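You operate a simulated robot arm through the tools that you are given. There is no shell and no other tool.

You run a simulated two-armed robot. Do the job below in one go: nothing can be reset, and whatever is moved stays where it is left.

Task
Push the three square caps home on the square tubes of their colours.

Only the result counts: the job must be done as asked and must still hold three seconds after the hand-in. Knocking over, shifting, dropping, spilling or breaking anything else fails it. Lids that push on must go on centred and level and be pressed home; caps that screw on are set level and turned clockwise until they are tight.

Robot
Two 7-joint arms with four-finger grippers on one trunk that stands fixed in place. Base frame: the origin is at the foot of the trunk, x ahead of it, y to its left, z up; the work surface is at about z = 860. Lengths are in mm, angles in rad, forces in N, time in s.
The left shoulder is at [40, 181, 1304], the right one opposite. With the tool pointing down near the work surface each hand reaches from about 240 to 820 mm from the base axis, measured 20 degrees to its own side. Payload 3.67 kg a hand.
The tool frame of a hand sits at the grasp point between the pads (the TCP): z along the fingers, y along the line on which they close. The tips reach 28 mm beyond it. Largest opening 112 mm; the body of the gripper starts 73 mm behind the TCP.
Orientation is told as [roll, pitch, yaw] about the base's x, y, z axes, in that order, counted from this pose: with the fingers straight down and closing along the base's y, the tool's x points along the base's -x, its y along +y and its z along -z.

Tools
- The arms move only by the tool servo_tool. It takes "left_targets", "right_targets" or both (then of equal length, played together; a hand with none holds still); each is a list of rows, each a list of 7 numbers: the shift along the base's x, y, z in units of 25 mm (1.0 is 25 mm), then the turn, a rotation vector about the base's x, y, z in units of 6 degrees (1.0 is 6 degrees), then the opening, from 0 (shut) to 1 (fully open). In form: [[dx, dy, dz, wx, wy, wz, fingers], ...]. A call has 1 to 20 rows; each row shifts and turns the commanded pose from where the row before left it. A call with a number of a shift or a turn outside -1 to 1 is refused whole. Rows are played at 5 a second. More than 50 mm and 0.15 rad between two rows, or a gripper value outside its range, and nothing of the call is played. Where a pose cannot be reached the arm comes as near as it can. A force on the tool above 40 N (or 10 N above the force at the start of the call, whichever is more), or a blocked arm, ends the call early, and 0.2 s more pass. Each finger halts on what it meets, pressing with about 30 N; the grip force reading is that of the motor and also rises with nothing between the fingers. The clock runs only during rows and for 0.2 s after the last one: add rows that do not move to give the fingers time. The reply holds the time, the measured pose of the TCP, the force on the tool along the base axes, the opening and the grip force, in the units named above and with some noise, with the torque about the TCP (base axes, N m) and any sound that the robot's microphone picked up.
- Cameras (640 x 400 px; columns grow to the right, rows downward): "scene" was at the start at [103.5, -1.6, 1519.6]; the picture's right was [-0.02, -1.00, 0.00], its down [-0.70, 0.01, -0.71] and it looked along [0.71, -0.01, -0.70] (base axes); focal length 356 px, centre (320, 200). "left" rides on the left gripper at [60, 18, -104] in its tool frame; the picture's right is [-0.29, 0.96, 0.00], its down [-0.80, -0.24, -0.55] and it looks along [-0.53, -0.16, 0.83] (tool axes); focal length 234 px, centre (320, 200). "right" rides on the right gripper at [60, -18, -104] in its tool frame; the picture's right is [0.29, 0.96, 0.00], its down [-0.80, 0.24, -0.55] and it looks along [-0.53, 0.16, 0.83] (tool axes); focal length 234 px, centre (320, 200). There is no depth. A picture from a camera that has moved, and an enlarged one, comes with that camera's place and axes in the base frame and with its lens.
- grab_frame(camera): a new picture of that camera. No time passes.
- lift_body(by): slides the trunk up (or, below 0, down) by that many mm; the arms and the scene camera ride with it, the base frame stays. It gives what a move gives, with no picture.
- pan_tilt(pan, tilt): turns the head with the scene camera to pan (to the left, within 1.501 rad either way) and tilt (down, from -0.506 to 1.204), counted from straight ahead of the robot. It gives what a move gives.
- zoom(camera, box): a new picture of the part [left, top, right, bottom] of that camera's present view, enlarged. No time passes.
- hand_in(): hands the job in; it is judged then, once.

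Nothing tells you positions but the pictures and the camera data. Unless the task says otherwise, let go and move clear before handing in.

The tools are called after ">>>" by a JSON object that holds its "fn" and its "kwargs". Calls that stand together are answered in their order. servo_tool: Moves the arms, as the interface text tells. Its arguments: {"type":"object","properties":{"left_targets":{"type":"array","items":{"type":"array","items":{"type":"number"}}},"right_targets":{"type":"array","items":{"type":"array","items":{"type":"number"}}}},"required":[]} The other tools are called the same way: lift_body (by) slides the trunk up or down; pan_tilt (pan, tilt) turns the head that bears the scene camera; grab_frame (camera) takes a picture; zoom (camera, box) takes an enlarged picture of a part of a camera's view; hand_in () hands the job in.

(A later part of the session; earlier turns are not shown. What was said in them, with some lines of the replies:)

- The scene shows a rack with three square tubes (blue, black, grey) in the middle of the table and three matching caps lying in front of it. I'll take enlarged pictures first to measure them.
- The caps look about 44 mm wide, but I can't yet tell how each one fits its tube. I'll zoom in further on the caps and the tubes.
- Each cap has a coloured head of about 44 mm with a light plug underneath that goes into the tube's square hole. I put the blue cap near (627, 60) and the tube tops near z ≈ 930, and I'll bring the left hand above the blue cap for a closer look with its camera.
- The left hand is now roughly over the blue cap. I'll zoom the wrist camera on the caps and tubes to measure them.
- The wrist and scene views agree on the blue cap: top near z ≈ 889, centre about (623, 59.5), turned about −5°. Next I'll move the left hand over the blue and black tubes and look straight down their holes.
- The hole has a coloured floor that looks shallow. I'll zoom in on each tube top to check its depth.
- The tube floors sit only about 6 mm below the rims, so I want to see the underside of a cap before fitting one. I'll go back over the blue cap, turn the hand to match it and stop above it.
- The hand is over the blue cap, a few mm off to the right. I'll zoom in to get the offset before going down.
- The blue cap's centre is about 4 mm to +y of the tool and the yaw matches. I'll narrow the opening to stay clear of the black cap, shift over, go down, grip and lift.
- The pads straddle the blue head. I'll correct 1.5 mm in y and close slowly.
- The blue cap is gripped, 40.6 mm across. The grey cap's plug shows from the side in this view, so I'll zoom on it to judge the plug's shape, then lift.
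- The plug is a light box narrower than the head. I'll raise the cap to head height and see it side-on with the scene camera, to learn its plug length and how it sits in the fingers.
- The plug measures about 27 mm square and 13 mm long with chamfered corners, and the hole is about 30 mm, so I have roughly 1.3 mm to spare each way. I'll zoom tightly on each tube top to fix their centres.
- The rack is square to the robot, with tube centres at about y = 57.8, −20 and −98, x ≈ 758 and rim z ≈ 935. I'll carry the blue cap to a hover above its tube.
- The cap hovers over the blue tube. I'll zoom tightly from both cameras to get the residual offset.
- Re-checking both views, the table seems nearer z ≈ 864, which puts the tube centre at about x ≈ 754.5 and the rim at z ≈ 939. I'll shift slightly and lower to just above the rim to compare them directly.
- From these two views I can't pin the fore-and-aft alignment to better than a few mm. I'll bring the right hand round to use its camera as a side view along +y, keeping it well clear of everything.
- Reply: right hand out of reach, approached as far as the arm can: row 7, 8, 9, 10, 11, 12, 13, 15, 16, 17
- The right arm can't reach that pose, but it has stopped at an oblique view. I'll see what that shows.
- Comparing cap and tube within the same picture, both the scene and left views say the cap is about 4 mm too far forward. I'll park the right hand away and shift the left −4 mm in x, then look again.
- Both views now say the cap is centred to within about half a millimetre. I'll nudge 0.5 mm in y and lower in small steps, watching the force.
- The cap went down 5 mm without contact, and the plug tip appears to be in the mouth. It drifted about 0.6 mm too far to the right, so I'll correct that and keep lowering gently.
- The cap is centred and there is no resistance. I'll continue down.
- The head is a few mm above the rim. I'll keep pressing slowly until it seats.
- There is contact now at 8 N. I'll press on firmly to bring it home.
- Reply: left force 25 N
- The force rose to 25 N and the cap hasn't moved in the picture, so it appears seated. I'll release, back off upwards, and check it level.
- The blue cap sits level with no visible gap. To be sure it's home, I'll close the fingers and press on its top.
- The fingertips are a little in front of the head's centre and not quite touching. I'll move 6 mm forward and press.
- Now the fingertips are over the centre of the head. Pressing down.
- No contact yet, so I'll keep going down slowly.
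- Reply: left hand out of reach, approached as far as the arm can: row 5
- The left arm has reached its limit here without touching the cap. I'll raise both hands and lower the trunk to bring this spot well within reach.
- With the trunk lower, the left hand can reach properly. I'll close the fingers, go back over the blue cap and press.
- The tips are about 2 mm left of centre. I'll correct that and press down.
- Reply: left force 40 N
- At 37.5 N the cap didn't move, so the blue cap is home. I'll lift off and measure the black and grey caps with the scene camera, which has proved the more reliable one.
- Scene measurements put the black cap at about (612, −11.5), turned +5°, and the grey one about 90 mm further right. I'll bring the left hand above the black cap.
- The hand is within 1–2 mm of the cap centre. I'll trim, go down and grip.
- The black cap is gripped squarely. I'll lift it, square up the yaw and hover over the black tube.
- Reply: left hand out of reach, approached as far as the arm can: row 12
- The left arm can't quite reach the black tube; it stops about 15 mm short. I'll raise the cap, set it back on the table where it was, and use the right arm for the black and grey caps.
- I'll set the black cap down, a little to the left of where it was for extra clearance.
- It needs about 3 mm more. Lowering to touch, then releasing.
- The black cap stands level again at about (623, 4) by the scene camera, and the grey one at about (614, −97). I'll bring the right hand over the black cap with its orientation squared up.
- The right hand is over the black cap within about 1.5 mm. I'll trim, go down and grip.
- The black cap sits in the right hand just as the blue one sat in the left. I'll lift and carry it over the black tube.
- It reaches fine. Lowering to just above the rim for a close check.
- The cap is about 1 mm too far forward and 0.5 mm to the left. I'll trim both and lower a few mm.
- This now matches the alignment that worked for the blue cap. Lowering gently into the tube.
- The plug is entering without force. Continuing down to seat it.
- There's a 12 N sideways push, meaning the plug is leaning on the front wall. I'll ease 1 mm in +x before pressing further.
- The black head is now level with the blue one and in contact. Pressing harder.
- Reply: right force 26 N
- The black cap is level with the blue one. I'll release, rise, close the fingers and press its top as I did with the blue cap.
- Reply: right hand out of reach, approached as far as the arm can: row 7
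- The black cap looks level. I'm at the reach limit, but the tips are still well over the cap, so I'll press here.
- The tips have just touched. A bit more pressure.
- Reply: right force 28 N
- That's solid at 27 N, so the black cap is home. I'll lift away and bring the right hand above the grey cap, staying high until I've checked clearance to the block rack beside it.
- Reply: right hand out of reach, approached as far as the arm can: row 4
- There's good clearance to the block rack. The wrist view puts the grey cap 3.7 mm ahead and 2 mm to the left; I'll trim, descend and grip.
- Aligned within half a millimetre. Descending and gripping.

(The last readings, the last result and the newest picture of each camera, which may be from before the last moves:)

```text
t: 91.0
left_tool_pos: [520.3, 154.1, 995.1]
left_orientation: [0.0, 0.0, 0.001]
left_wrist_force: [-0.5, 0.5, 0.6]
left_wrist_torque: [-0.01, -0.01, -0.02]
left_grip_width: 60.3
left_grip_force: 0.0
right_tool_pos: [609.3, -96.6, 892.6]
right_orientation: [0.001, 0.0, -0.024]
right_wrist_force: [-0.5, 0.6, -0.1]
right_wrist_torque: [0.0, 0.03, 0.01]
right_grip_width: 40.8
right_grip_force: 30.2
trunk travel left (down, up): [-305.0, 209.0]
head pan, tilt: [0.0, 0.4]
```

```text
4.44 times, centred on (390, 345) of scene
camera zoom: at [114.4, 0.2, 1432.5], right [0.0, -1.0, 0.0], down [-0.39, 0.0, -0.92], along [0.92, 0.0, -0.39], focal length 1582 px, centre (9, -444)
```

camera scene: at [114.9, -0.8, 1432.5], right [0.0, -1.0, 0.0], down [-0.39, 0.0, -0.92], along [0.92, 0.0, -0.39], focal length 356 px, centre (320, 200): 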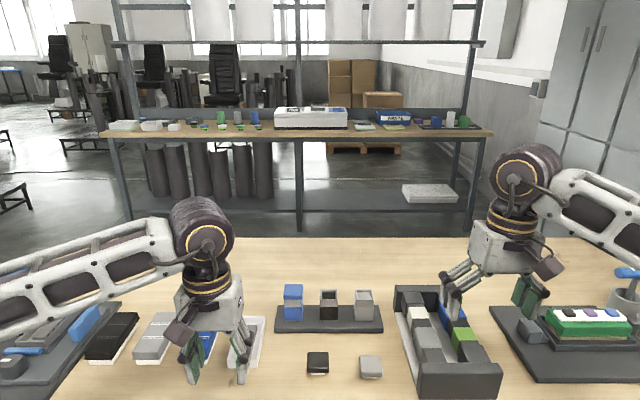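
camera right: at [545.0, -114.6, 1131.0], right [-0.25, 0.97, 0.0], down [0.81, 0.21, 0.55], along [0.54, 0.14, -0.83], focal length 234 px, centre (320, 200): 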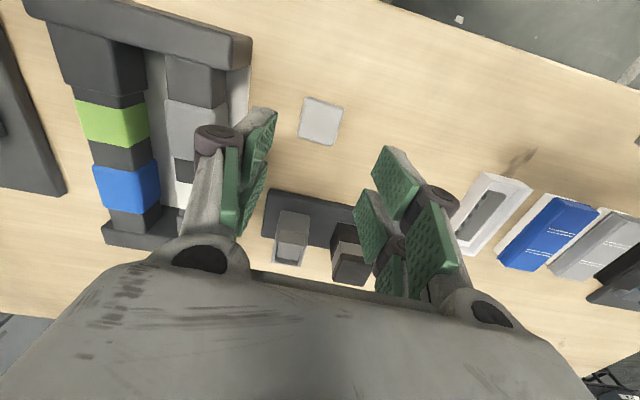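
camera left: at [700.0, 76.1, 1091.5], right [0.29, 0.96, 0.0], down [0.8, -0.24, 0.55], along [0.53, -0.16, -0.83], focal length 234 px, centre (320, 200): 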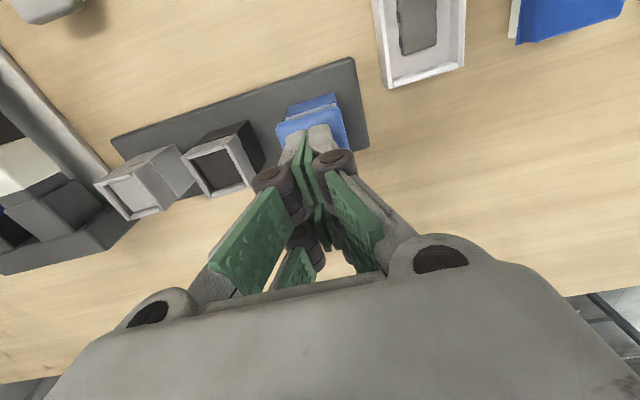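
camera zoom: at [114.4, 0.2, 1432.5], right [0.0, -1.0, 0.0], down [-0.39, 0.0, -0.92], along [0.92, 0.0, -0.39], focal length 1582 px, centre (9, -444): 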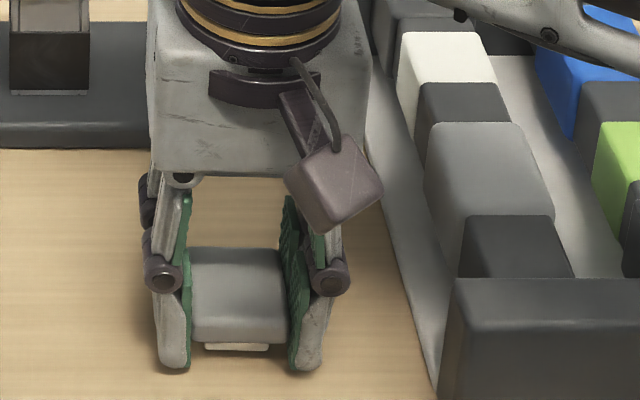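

The grey cap sits identically in the hand. I'll lift, square the yaw and carry it over the grey tube.

>>> {"fn": "servo_tool", "kwargs": {"right_targets": [[0, 0, 0.3, 0, 0, 0, 0.2], [0, 0, 0.98, 0, 0, 0, 0.2], [0, 0, 0.98, 0, 0, 0, 0.2], [0, 0, 0.98, 0, 0, 0, 0.2], [0, 0, 0.98, 0, 0, 0, 0.2], [0.817, -0.006, 0, 0, 0, 0.033, 0.2], [0.817, -0.006, 0, 0, 0, 0.033, 0.2], [0.817, -0.006, 0, 0, 0, 0.033, 0.2], [0.817, -0.006, 0, 0, 0, 0.033, 0.2], [0.817, -0.006, 0, 0, 0, 0.033, 0.2], [0.817, -0.006, 0, 0, 0, 0.033, 0.2], [0.817, -0.006, 0, 0, 0, 0.033, 0.2], [0, 0, 0, 0, 0, 0, 0.2], [0, 0, -0.5, 0, 0, 0, 0.2], [0, 0, -0.5, 0, 0, 0, 0.2], [0, 0, 0, 0, 0, 0, 0.2]]}}

>>> {"fn": "zoom", "kwargs": {"camera": "scene", "box": [335, 265, 380, 325]}}

>>> {"fn": "zoom", "kwargs": {"camera": "right", "box": [280, 95, 350, 165]}}

```text
t: 94.3
left_tool_pos: [520.8, 153.7, 995.4]
left_orientation: [0.001, 0.002, 0.002]
left_wrist_force: [-0.2, -0.7, 0.1]
left_wrist_torque: [0.01, 0.02, 0.02]
left_grip_width: 60.5
left_grip_force: 0.1
right_tool_pos: [751.9, -97.4, 976.3]
right_orientation: [0.0, -0.001, 0.0]
right_wrist_force: [0.3, -0.1, -0.2]
right_wrist_torque: [0.01, -0.03, 0.02]
right_grip_width: 40.7
right_grip_force: 29.6
trunk travel left (down, up): [-305.0, 209.0]
head pan, tilt: [0.0, 0.4]
```

```text
6.67 times, centred on (358, 295) of scene
camera zoom: at [114.2, 0.0, 1432.6], right [0.0, -1.0, 0.0], down [-0.39, 0.0, -0.92], along [0.92, 0.0, -0.39], focal length 2373 px, centre (70, -433)
```

zoom: 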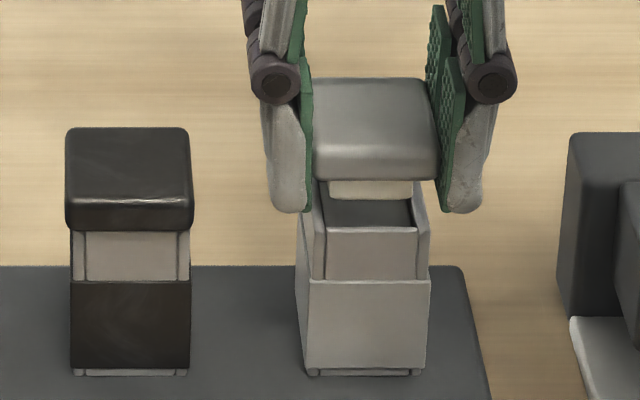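

```text
5.71 times, centred on (315, 130) of right
camera zoom: at [692.4, -116.5, 1081.6], right [-0.29, 0.96, 0.0], down [0.8, 0.24, 0.55], along [0.53, 0.16, -0.83], focal length 1338 px, centre (349, 600)
```

zoom: 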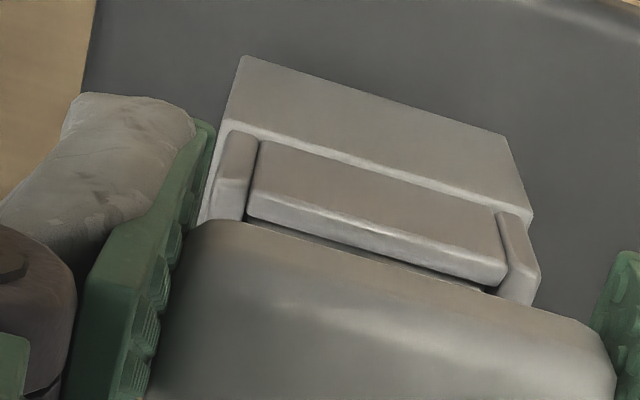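

y matches; I'll nudge 0.6 mm in +x and lower a few mm for another check.

>>> {"fn": "servo_tool", "kwargs": {"right_targets": [[0.024, 0, -0.05, 0, 0, 0, 0.2], [0, 0, -0.05, 0, 0, 0, 0.2], [0, 0, -0.05, 0, 0, 0, 0.2], [0, 0, 0, 0, 0, 0, 0.2]]}}

>>> {"fn": "zoom", "kwargs": {"camera": "scene", "box": [335, 265, 380, 325]}}

>>> {"fn": "zoom", "kwargs": {"camera": "right", "box": [280, 95, 350, 165]}}

```text
t: 95.3
left_tool_pos: [521.3, 154.0, 995.6]
left_orientation: [0.0, 0.0, 0.001]
left_wrist_force: [-0.2, -0.9, -0.2]
left_wrist_torque: [0.02, 0.02, 0.05]
left_grip_width: 60.6
left_grip_force: 0.2
right_tool_pos: [753.3, -96.9, 973.4]
right_orientation: [0.002, 0.0, -0.003]
right_wrist_force: [-0.1, 0.5, -0.4]
right_wrist_torque: [-0.01, 0.01, 0.01]
right_grip_width: 40.4
right_grip_force: 30.2
trunk travel left (down, up): [-305.0, 209.0]
head pan, tilt: [0.0, 0.4]
```

```text
6.67 times, centred on (358, 295) of scene
camera zoom: at [114.4, 0.1, 1432.5], right [0.0, -1.0, 0.0], down [-0.39, 0.0, -0.92], along [0.92, 0.0, -0.39], focal length 2373 px, centre (70, -433)
```

zoom: 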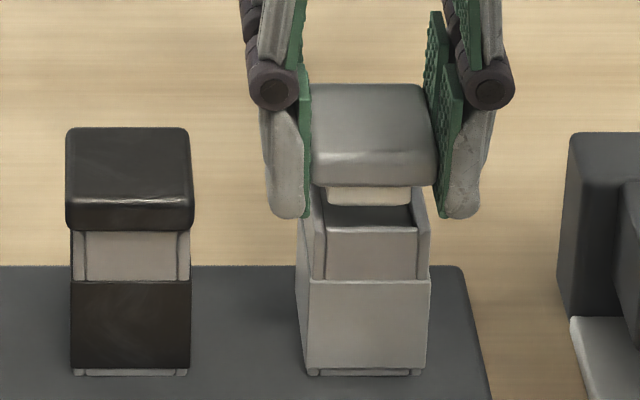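

```text
5.71 times, centred on (315, 130) of right
camera zoom: at [694.1, -116.2, 1077.9], right [-0.29, 0.96, 0.0], down [0.8, 0.24, 0.55], along [0.53, 0.16, -0.83], focal length 1338 px, centre (349, 600)
```

zoom: 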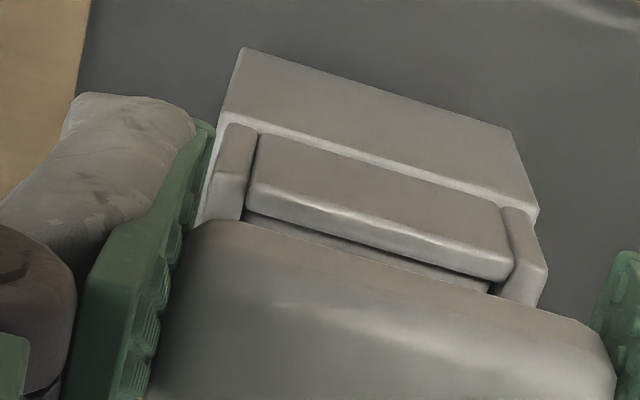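

Alignment is good. Lowering into the mouth.

>>> {"fn": "servo_tool", "kwargs": {"right_targets": [[0, -0.012, -0.05, 0, 0, 0, 0.2], [0, 0, -0.05, 0, 0, 0, 0.2], [0, 0, -0.05, 0, 0, 0, 0.2], [0, 0, -0.05, 0, 0, 0, 0.2], [0, 0, -0.05, 0, 0, 0, 0.2], [0, 0, 0, 0, 0, 0, 0.2]]}}

>>> {"fn": "zoom", "kwargs": {"camera": "scene", "box": [335, 265, 380, 325]}}

>>> {"fn": "zoom", "kwargs": {"camera": "right", "box": [280, 95, 350, 165]}}

```text
t: 96.8
left_tool_pos: [521.5, 154.0, 995.1]
left_orientation: [0.001, 0.0, 0.002]
left_wrist_force: [-0.1, -0.5, -1.1]
left_wrist_torque: [-0.01, 0.0, 0.01]
left_grip_width: 60.3
left_grip_force: 0.1
right_tool_pos: [753.2, -96.3, 966.0]
right_orientation: [0.0, 0.001, 0.002]
right_wrist_force: [0.2, -1.1, -1.2]
right_wrist_torque: [0.0, -0.01, -0.01]
right_grip_width: 40.6
right_grip_force: 29.7
trunk travel left (down, up): [-305.0, 209.0]
head pan, tilt: [0.0, 0.4]
```

```text
6.67 times, centred on (358, 295) of scene
camera zoom: at [114.5, 0.2, 1432.5], right [0.0, -1.0, 0.0], down [-0.39, 0.0, -0.92], along [0.92, 0.0, -0.39], focal length 2373 px, centre (70, -433)
```

zoom: 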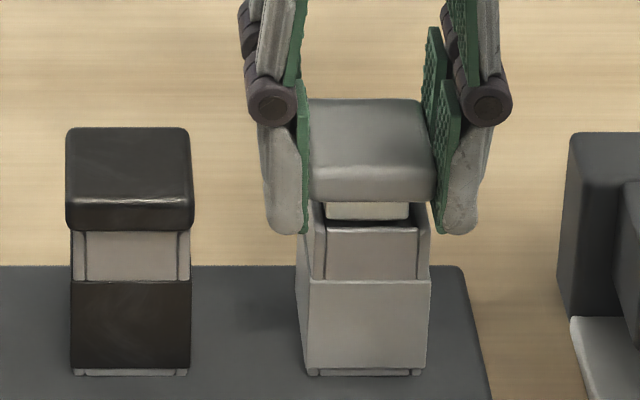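

```text
5.71 times, centred on (315, 130) of right
camera zoom: at [693.9, -115.8, 1072.0], right [-0.29, 0.96, 0.0], down [0.8, 0.24, 0.55], along [0.53, 0.16, -0.83], focal length 1338 px, centre (349, 600)
```

zoom: 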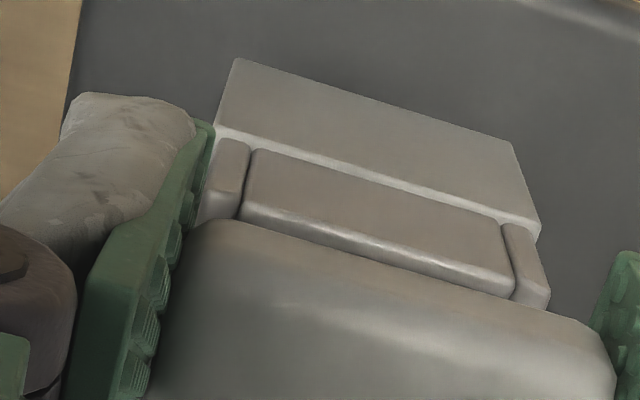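

The cap is about 1 mm to the left of centre. I'll correct before continuing.

>>> {"fn": "servo_tool", "kwargs": {"right_targets": [[0, -0.032, 0, 0, 0, 0, 0.2], [0, 0, 0, 0, 0, 0, 0.2], [0, 0, -0.05, 0, 0, 0, 0.2], [0, 0, -0.05, 0, 0, 0, 0.2], [0, 0, 0, 0, 0, 0, 0.2]]}}

>>> {"fn": "zoom", "kwargs": {"camera": "scene", "box": [335, 265, 380, 325]}}

>>> {"fn": "zoom", "kwargs": {"camera": "right", "box": [280, 95, 350, 165]}}

```text
t: 98.0
left_tool_pos: [521.2, 154.1, 995.2]
left_orientation: [0.0, 0.001, 0.001]
left_wrist_force: [-1.1, 0.0, -1.0]
left_wrist_torque: [0.0, 0.02, -0.01]
left_grip_width: 60.6
left_grip_force: 0.0
right_tool_pos: [751.9, -97.7, 965.0]
right_orientation: [0.001, -0.001, -0.002]
right_wrist_force: [0.8, 0.7, -0.2]
right_wrist_torque: [-0.02, -0.01, -0.04]
right_grip_width: 40.4
right_grip_force: 29.9
trunk travel left (down, up): [-305.0, 209.0]
head pan, tilt: [0.0, 0.4]
```

```text
6.67 times, centred on (358, 295) of scene
camera zoom: at [114.5, 0.2, 1432.5], right [0.0, -1.0, 0.0], down [-0.39, 0.0, -0.92], along [0.92, 0.0, -0.39], focal length 2373 px, centre (70, -433)
```

zoom: 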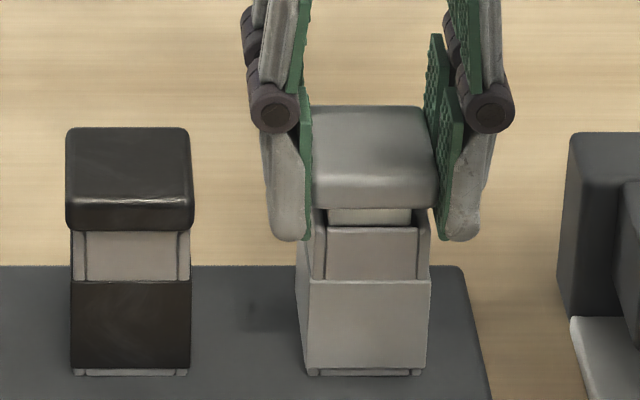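

```text
5.71 times, centred on (315, 130) of right
camera zoom: at [693.8, -116.7, 1069.4], right [-0.29, 0.96, 0.0], down [0.8, 0.24, 0.55], along [0.53, 0.16, -0.83], focal length 1338 px, centre (349, 600)
```

zoom: 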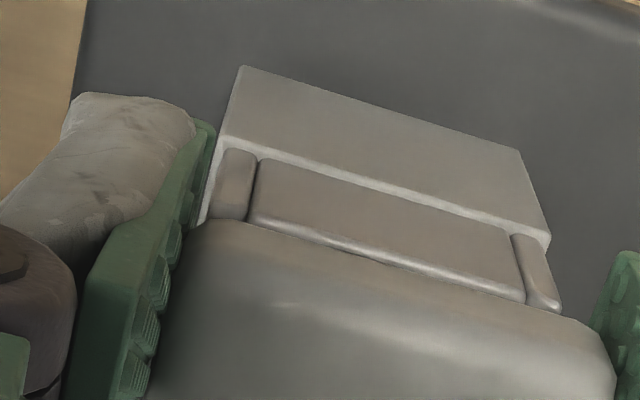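

Centred again with no side force. Continuing down to seat it.

>>> {"fn": "servo_tool", "kwargs": {"right_targets": [[0, 0, -0.05, 0, 0, 0, 0.2], [0, 0, -0.05, 0, 0, 0, 0.2], [0, 0, -0.05, 0, 0, 0, 0.2], [0, 0, -0.04, 0, 0, 0, 0.2], [0, 0, -0.04, 0, 0, 0, 0.2], [0, 0, 0, 0, 0, 0, 0.2]]}}

>>> {"fn": "zoom", "kwargs": {"camera": "scene", "box": [335, 265, 380, 325]}}

```text
t: 99.3
left_tool_pos: [521.7, 154.6, 994.9]
left_orientation: [-0.001, 0.0, 0.001]
left_wrist_force: [0.2, 0.5, -0.4]
left_wrist_torque: [0.04, -0.01, -0.01]
left_grip_width: 60.7
left_grip_force: 0.0
right_tool_pos: [753.6, -97.2, 959.7]
right_orientation: [0.0, 0.0, -0.001]
right_wrist_force: [0.8, 1.2, -0.4]
right_wrist_torque: [0.01, 0.0, -0.02]
right_grip_width: 40.5
right_grip_force: 30.0
trunk travel left (down, up): [-305.0, 209.0]
head pan, tilt: [0.0, 0.4]
```

```text
6.67 times, centred on (358, 295) of scene
camera zoom: at [114.3, 0.2, 1432.6], right [0.0, -1.0, 0.0], down [-0.39, 0.0, -0.92], along [0.92, 0.0, -0.39], focal length 2373 px, centre (70, -433)
```

zoom: 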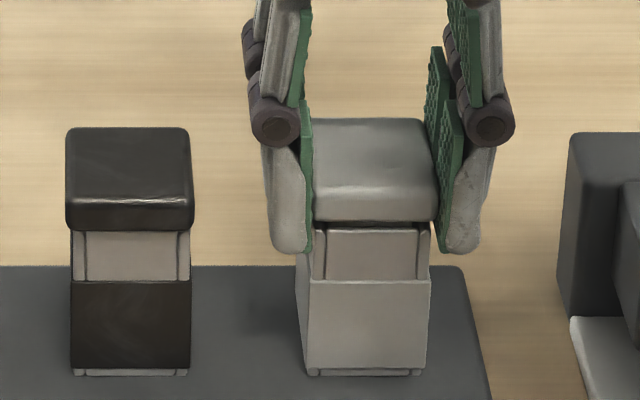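

>>> {"fn": "servo_tool", "kwargs": {"right_targets": [[0, 0, -0.05, 0, 0, 0, 0.2], [0, 0, -0.05, 0, 0, 0, 0.2], [0, 0, -0.04, 0, 0, 0, 0.2], [0, 0, -0.04, 0, 0, 0, 0.2], [0, 0, 0, 0, 0, 0, 0.2]]}}

>>> {"fn": "zoom", "kwargs": {"camera": "scene", "box": [335, 265, 380, 325]}}

```text
t: 100.5
left_tool_pos: [519.9, 154.0, 995.3]
left_orientation: [-0.002, 0.001, 0.002]
left_wrist_force: [0.1, 0.1, 0.1]
left_wrist_torque: [-0.03, 0.0, 0.04]
left_grip_width: 60.5
left_grip_force: 0.1
right_tool_pos: [752.7, -97.9, 957.2]
right_orientation: [0.0, -0.004, -0.002]
right_wrist_force: [3.3, -3.7, 12.2]
right_wrist_torque: [-0.11, 0.38, 0.1]
right_grip_width: 40.8
right_grip_force: 30.6
trunk travel left (down, up): [-305.0, 209.0]
head pan, tilt: [0.0, 0.4]
```

```text
6.67 times, centred on (358, 295) of scene
camera zoom: at [113.5, -0.1, 1432.7], right [0.0, -1.0, 0.0], down [-0.39, 0.0, -0.92], along [0.92, 0.0, -0.39], focal length 2373 px, centre (70, -433)
```

zoom: 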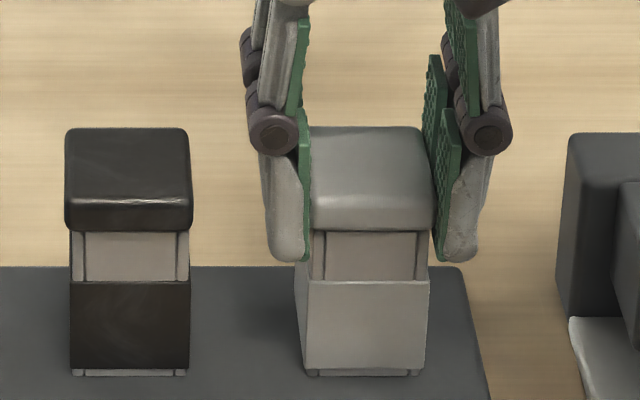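

The grey head is level with the black one and in contact at 12 N. Pressing firmer.

>>> {"fn": "servo_tool", "kwargs": {"right_targets": [[0, 0, -0.04, 0, 0, 0, 0.2], [0, 0, -0.04, 0, 0, 0, 0.2], [0, 0, -0.03, 0, 0, 0, 0.2], [0, 0, 0, 0, 0, 0, 0.2]]}}

>>> {"fn": "zoom", "kwargs": {"camera": "scene", "box": [335, 265, 380, 325]}}

```text
t: 101.5
left_tool_pos: [520.1, 153.2, 995.5]
left_orientation: [0.0, -0.002, 0.003]
left_wrist_force: [0.6, 0.5, -0.2]
left_wrist_torque: [-0.02, -0.02, 0.03]
left_grip_width: 60.6
left_grip_force: 0.0
right_tool_pos: [752.4, -98.2, 954.5]
right_orientation: [0.0, -0.005, -0.002]
right_wrist_force: [8.1, -5.5, 24.9]
right_wrist_torque: [-0.12, -0.18, 0.02]
right_grip_width: 40.6
right_grip_force: 29.9
trunk travel left (down, up): [-305.0, 209.0]
head pan, tilt: [0.0, 0.4]
```

```text
6.67 times, centred on (358, 295) of scene
camera zoom: at [112.3, -0.2, 1432.8], right [0.0, -1.0, 0.0], down [-0.39, 0.0, -0.92], along [0.92, 0.0, -0.39], focal length 2373 px, centre (70, -433)
```

zoom: 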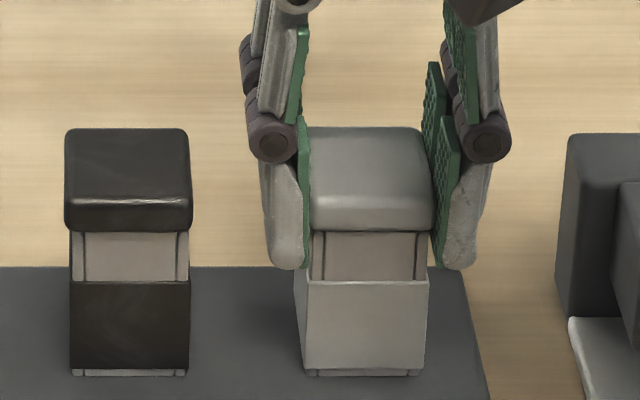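

It's seated. I'll release, rise, close the fingers and press its top as with the others.

>>> {"fn": "servo_tool", "kwargs": {"right_targets": [[0, 0, 0.06, 0, 0, 0, 0.3], [0, 0, 0.02, 0, 0, 0, 0.45], [0, 0, 0, 0, 0, 0, 0.54], [0, 0, 0, 0, 0, 0, 0.54], [0, 0, 0.5, 0, 0, 0, 0.54], [0, 0, 0.8, 0, 0, 0, 0.54], [0.12, 0, 0.1, 0, 0, 0, 0.2], [0.12, 0, 0, 0, 0, 0, 0], [0, 0, 0, 0, 0, 0, 0], [0, 0, -0.2, 0, 0, 0, 0], [0, 0, -0.1, 0, 0, 0, 0], [0, 0, 0, 0, 0, 0, 0]]}}

>>> {"fn": "zoom", "kwargs": {"camera": "scene", "box": [335, 265, 380, 325]}}

```text
t: 104.2
left_tool_pos: [521.1, 155.1, 995.3]
left_orientation: [0.0, -0.001, 0.001]
left_wrist_force: [-0.4, 0.2, -0.6]
left_wrist_torque: [0.0, 0.01, 0.02]
left_grip_width: 60.2
left_grip_force: 0.0
right_tool_pos: [758.4, -97.4, 980.8]
right_orientation: [0.001, -0.001, -0.002]
right_wrist_force: [0.4, 0.2, 0.0]
right_wrist_torque: [0.02, -0.01, -0.03]
right_grip_width: 0.0
right_grip_force: 30.3
trunk travel left (down, up): [-305.0, 209.0]
head pan, tilt: [0.0, 0.4]
```

```text
6.67 times, centred on (358, 295) of scene
camera zoom: at [114.5, 0.1, 1432.5], right [0.0, -1.0, 0.0], down [-0.39, 0.0, -0.92], along [0.92, 0.0, -0.39], focal length 2373 px, centre (70, -433)
```

zoom: 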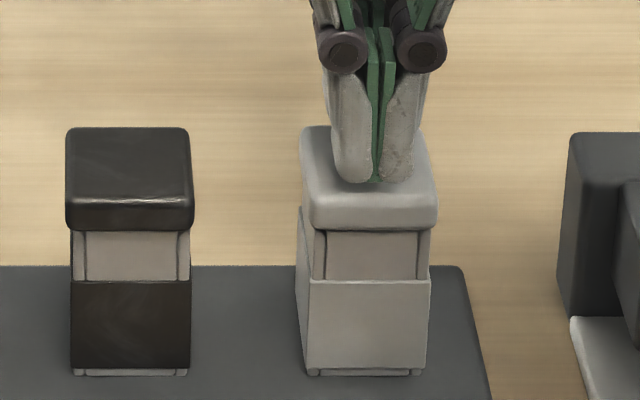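

>>> {"fn": "servo_tool", "kwargs": {"right_targets": [[0, 0, -0.08, 0, 0, 0, 0], [0, 0, -0.06, 0, 0, 0, 0], [0, 0, -0.06, 0, 0, 0, 0], [0, 0, -0.06, 0, 0, 0, 0], [0, 0, -0.06, 0, 0, 0, 0], [0, 0, -0.04, 0, 0, 0, 0], [0, 0, 0, 0, 0, 0, 0]]}}

>>> {"fn": "zoom", "kwargs": {"camera": "scene", "box": [335, 265, 380, 325]}}

```text
t: 105.8
left_tool_pos: [520.2, 153.9, 996.4]
left_orientation: [0.0, 0.0, 0.003]
left_wrist_force: [0.1, -0.1, 1.0]
left_wrist_torque: [-0.01, 0.04, -0.01]
left_grip_width: 60.7
left_grip_force: 0.1
right_tool_pos: [759.7, -97.3, 974.7]
right_orientation: [0.002, -0.004, -0.001]
right_wrist_force: [7.4, 0.2, 17.6]
right_wrist_torque: [-0.01, -0.08, 0.02]
right_grip_width: 5.9
right_grip_force: 29.8
trunk travel left (down, up): [-305.0, 209.0]
head pan, tilt: [0.0, 0.4]
```

```text
6.67 times, centred on (358, 295) of scene
camera zoom: at [113.2, 0.5, 1432.8], right [0.0, -1.0, 0.0], down [-0.39, 0.0, -0.92], along [0.92, 0.0, -0.39], focal length 2373 px, centre (70, -433)
```

zoom: 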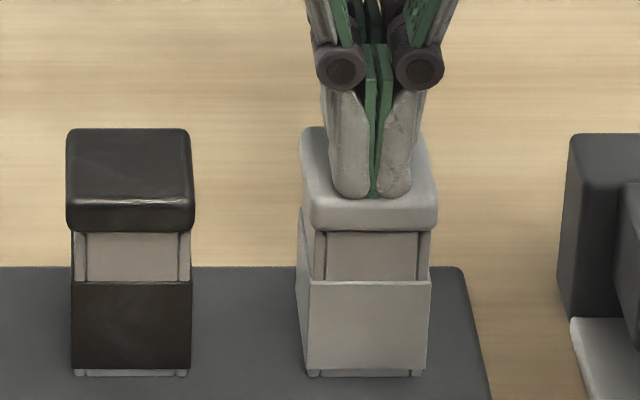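

At 17.6 N it's solid; one more push to around 35 N, then I'll lift clear.

>>> {"fn": "servo_tool", "kwargs": {"right_targets": [[0, 0, -0.05, 0, 0, 0, 0], [0, 0, -0.04, 0, 0, 0, 0], [0, 0, 0, 0, 0, 0, 0]]}}

>>> {"fn": "servo_tool", "kwargs": {"right_targets": [[0, 0, 0.2, 0, 0, 0, 0], [-0.1, 0, 0.6, 0, 0, 0, 0], [-0.6, 0, 0.8, 0, 0, 0, 0], [-0.8, 0, 0.8, 0, 0, 0, 0.2], [-0.8, -0.5, 0.5, 0, 0, 0, 0.5], [-0.8, -0.8, 0, 0, 0, 0, 0.5], [-0.8, -0.8, 0, 0, 0, 0, 0.5], [-0.8, -0.8, 0, 0, 0, 0, 0.5], [-0.5, -0.8, 0, 0, 0, 0, 0.5], [0, 0, 0, 0, 0, 0, 0.5]]}}

>>> {"fn": "zoom", "kwargs": {"camera": "scene", "box": [275, 270, 395, 345]}}

>>> {"fn": "grab_frame", "kwargs": {"camera": "scene"}}

```text
t: 106.5
left_tool_pos: [518.9, 155.1, 995.8]
left_orientation: [0.0, -0.003, 0.003]
left_wrist_force: [-0.1, -0.5, -0.3]
left_wrist_torque: [0.03, 0.01, 0.01]
left_grip_width: 60.5
left_grip_force: 0.0
right_tool_pos: [759.0, -95.1, 975.6]
right_orientation: [0.0, -0.006, -0.001]
right_wrist_force: [10.0, 0.7, 34.1]
right_wrist_torque: [-0.01, -0.03, -0.05]
right_grip_width: 6.1
right_grip_force: 29.0
trunk travel left (down, up): [-305.0, 209.0]
head pan, tilt: [0.0, 0.4]
```

```text
t: 108.8
left_tool_pos: [521.5, 153.8, 996.3]
left_orientation: [-0.001, 0.0, 0.001]
left_wrist_force: [0.4, 0.2, -0.6]
left_wrist_torque: [0.02, 0.01, -0.02]
left_grip_width: 60.6
left_grip_force: 0.1
right_tool_pos: [630.0, -188.9, 1043.0]
right_orientation: [0.001, -0.001, 0.001]
right_wrist_force: [-0.2, 0.9, -0.6]
right_wrist_torque: [-0.02, 0.0, -0.02]
right_grip_width: 55.9
right_grip_force: 0.1
trunk travel left (down, up): [-305.0, 209.0]
head pan, tilt: [0.0, 0.4]
```

```text
5.33 times, centred on (335, 308) of scene
camera zoom: at [114.7, 0.8, 1432.5], right [0.0, -1.0, 0.0], down [-0.39, 0.0, -0.92], along [0.92, 0.0, -0.39], focal length 1898 px, centre (240, -373)
```

zoom: 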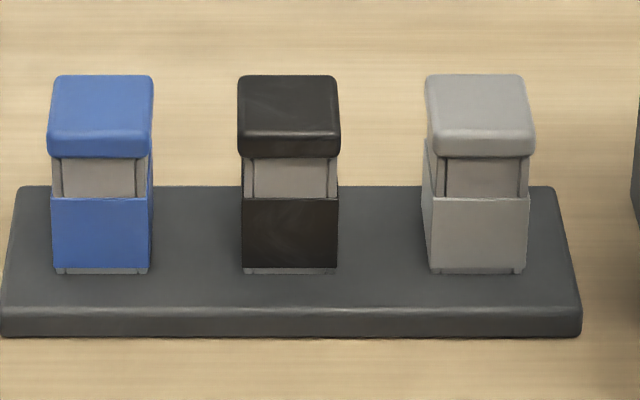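

```text
taken
camera scene: at [114.7, 0.8, 1432.5], right [0.0, -1.0, 0.0], down [-0.39, 0.0, -0.92], along [0.92, 0.0, -0.39], focal length 356 px, centre (320, 200)
```

scene: 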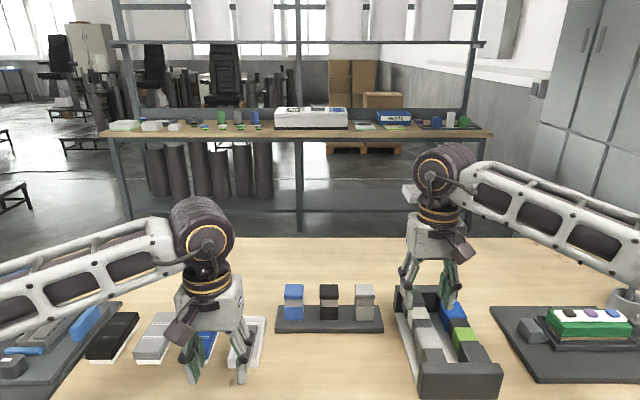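

All three caps look level and equally seated. I'll take one last close look at the joints.

>>> {"fn": "zoom", "kwargs": {"camera": "scene", "box": [280, 280, 312, 322]}}

>>> {"fn": "zoom", "kwargs": {"camera": "scene", "box": [313, 280, 345, 322]}}

>>> {"fn": "zoom", "kwargs": {"camera": "scene", "box": [348, 280, 380, 322]}}

>>> {"fn": "zoom", "kwargs": {"camera": "right", "box": [240, 120, 480, 270]}}

```text
9.52 times, centred on (296, 301) of scene
camera zoom: at [114.7, 0.8, 1432.5], right [0.0, -1.0, 0.0], down [-0.39, 0.0, -0.92], along [0.92, 0.0, -0.39], focal length 3390 px, centre (549, -762)
```

zoom: 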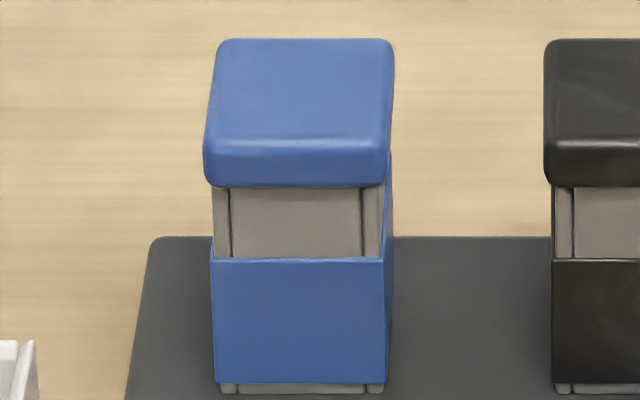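

```text
9.52 times, centred on (329, 301) of scene
camera zoom: at [114.7, 0.8, 1432.5], right [0.0, -1.0, 0.0], down [-0.39, 0.0, -0.92], along [0.92, 0.0, -0.39], focal length 3390 px, centre (234, -762)
```

zoom: 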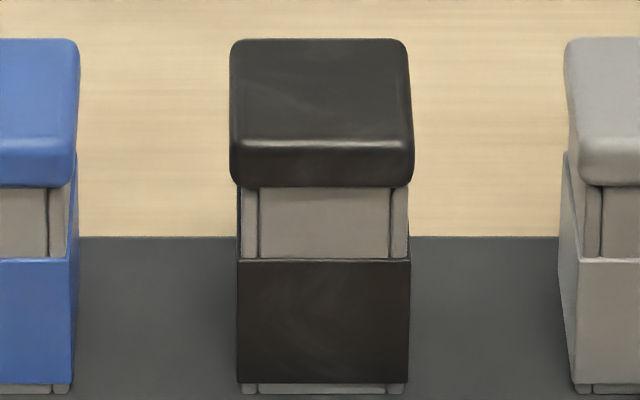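

```text
9.52 times, centred on (364, 301) of scene
camera zoom: at [114.7, 0.8, 1432.5], right [0.0, -1.0, 0.0], down [-0.39, 0.0, -0.92], along [0.92, 0.0, -0.39], focal length 3390 px, centre (-99, -762)
```

zoom: 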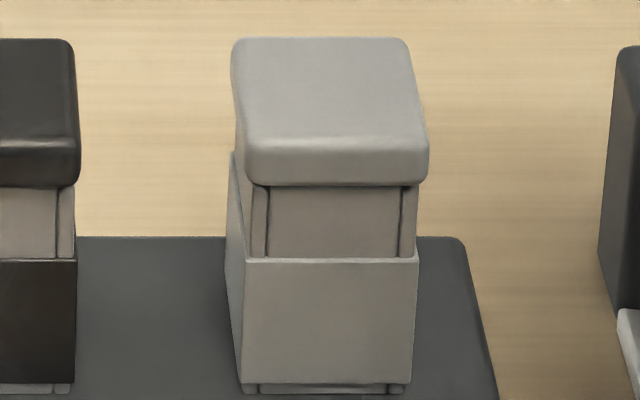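

```text
2.67 times, centred on (360, 195) of right
camera zoom: at [570.5, -207.3, 1147.9], right [-0.29, 0.96, 0.0], down [0.8, 0.24, 0.55], along [0.53, 0.16, -0.83], focal length 624 px, centre (213, 213)
```

zoom: 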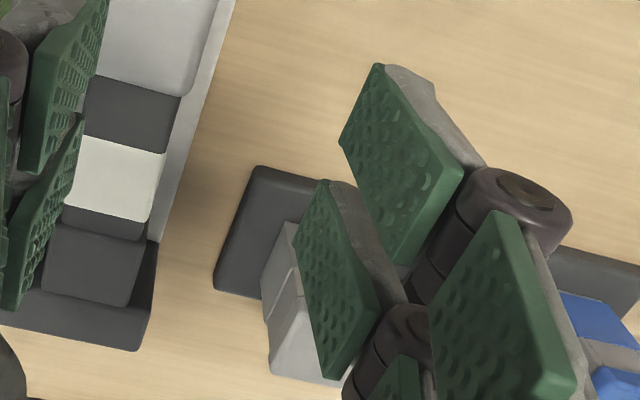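

All three caps sit level and centred on the tubes of their colours, with the heads down on the rims. The rack hasn't moved, and both hands are empty and clear, so I'm handing in.

>>> {"fn": "hand_in", "kwargs": {}}

```text
The job is handed in.
```

I pushed the blue, black and grey caps onto the tubes of their own colours, and the job is handed in. I have not seen the judge's result.

- **Fit:** in the last pictures all three caps sit centred and level, at the same height, with the heads down on the tube rims. Each one held still when I pressed on its top: about 37 N on blue, 27 N on black and 34 N on grey.
- **Black cap:** it was lifted twice. The left arm could not reach the black tube, so I set the cap back on the table and fitted it with the right arm.
- **Black cap contact:** going in, it leaned on the front wall of its tube at about 12 N until I eased it back. I saw no sign that the rack moved.
- **Grip slip:** the fingers slipped about 1–2 mm on the caps as I pushed them home. That is why I pressed each one again from above with the fingers closed.
- **Surroundings:** I saw nothing else shifted or knocked over. Both hands were empty and clear when I handed in.
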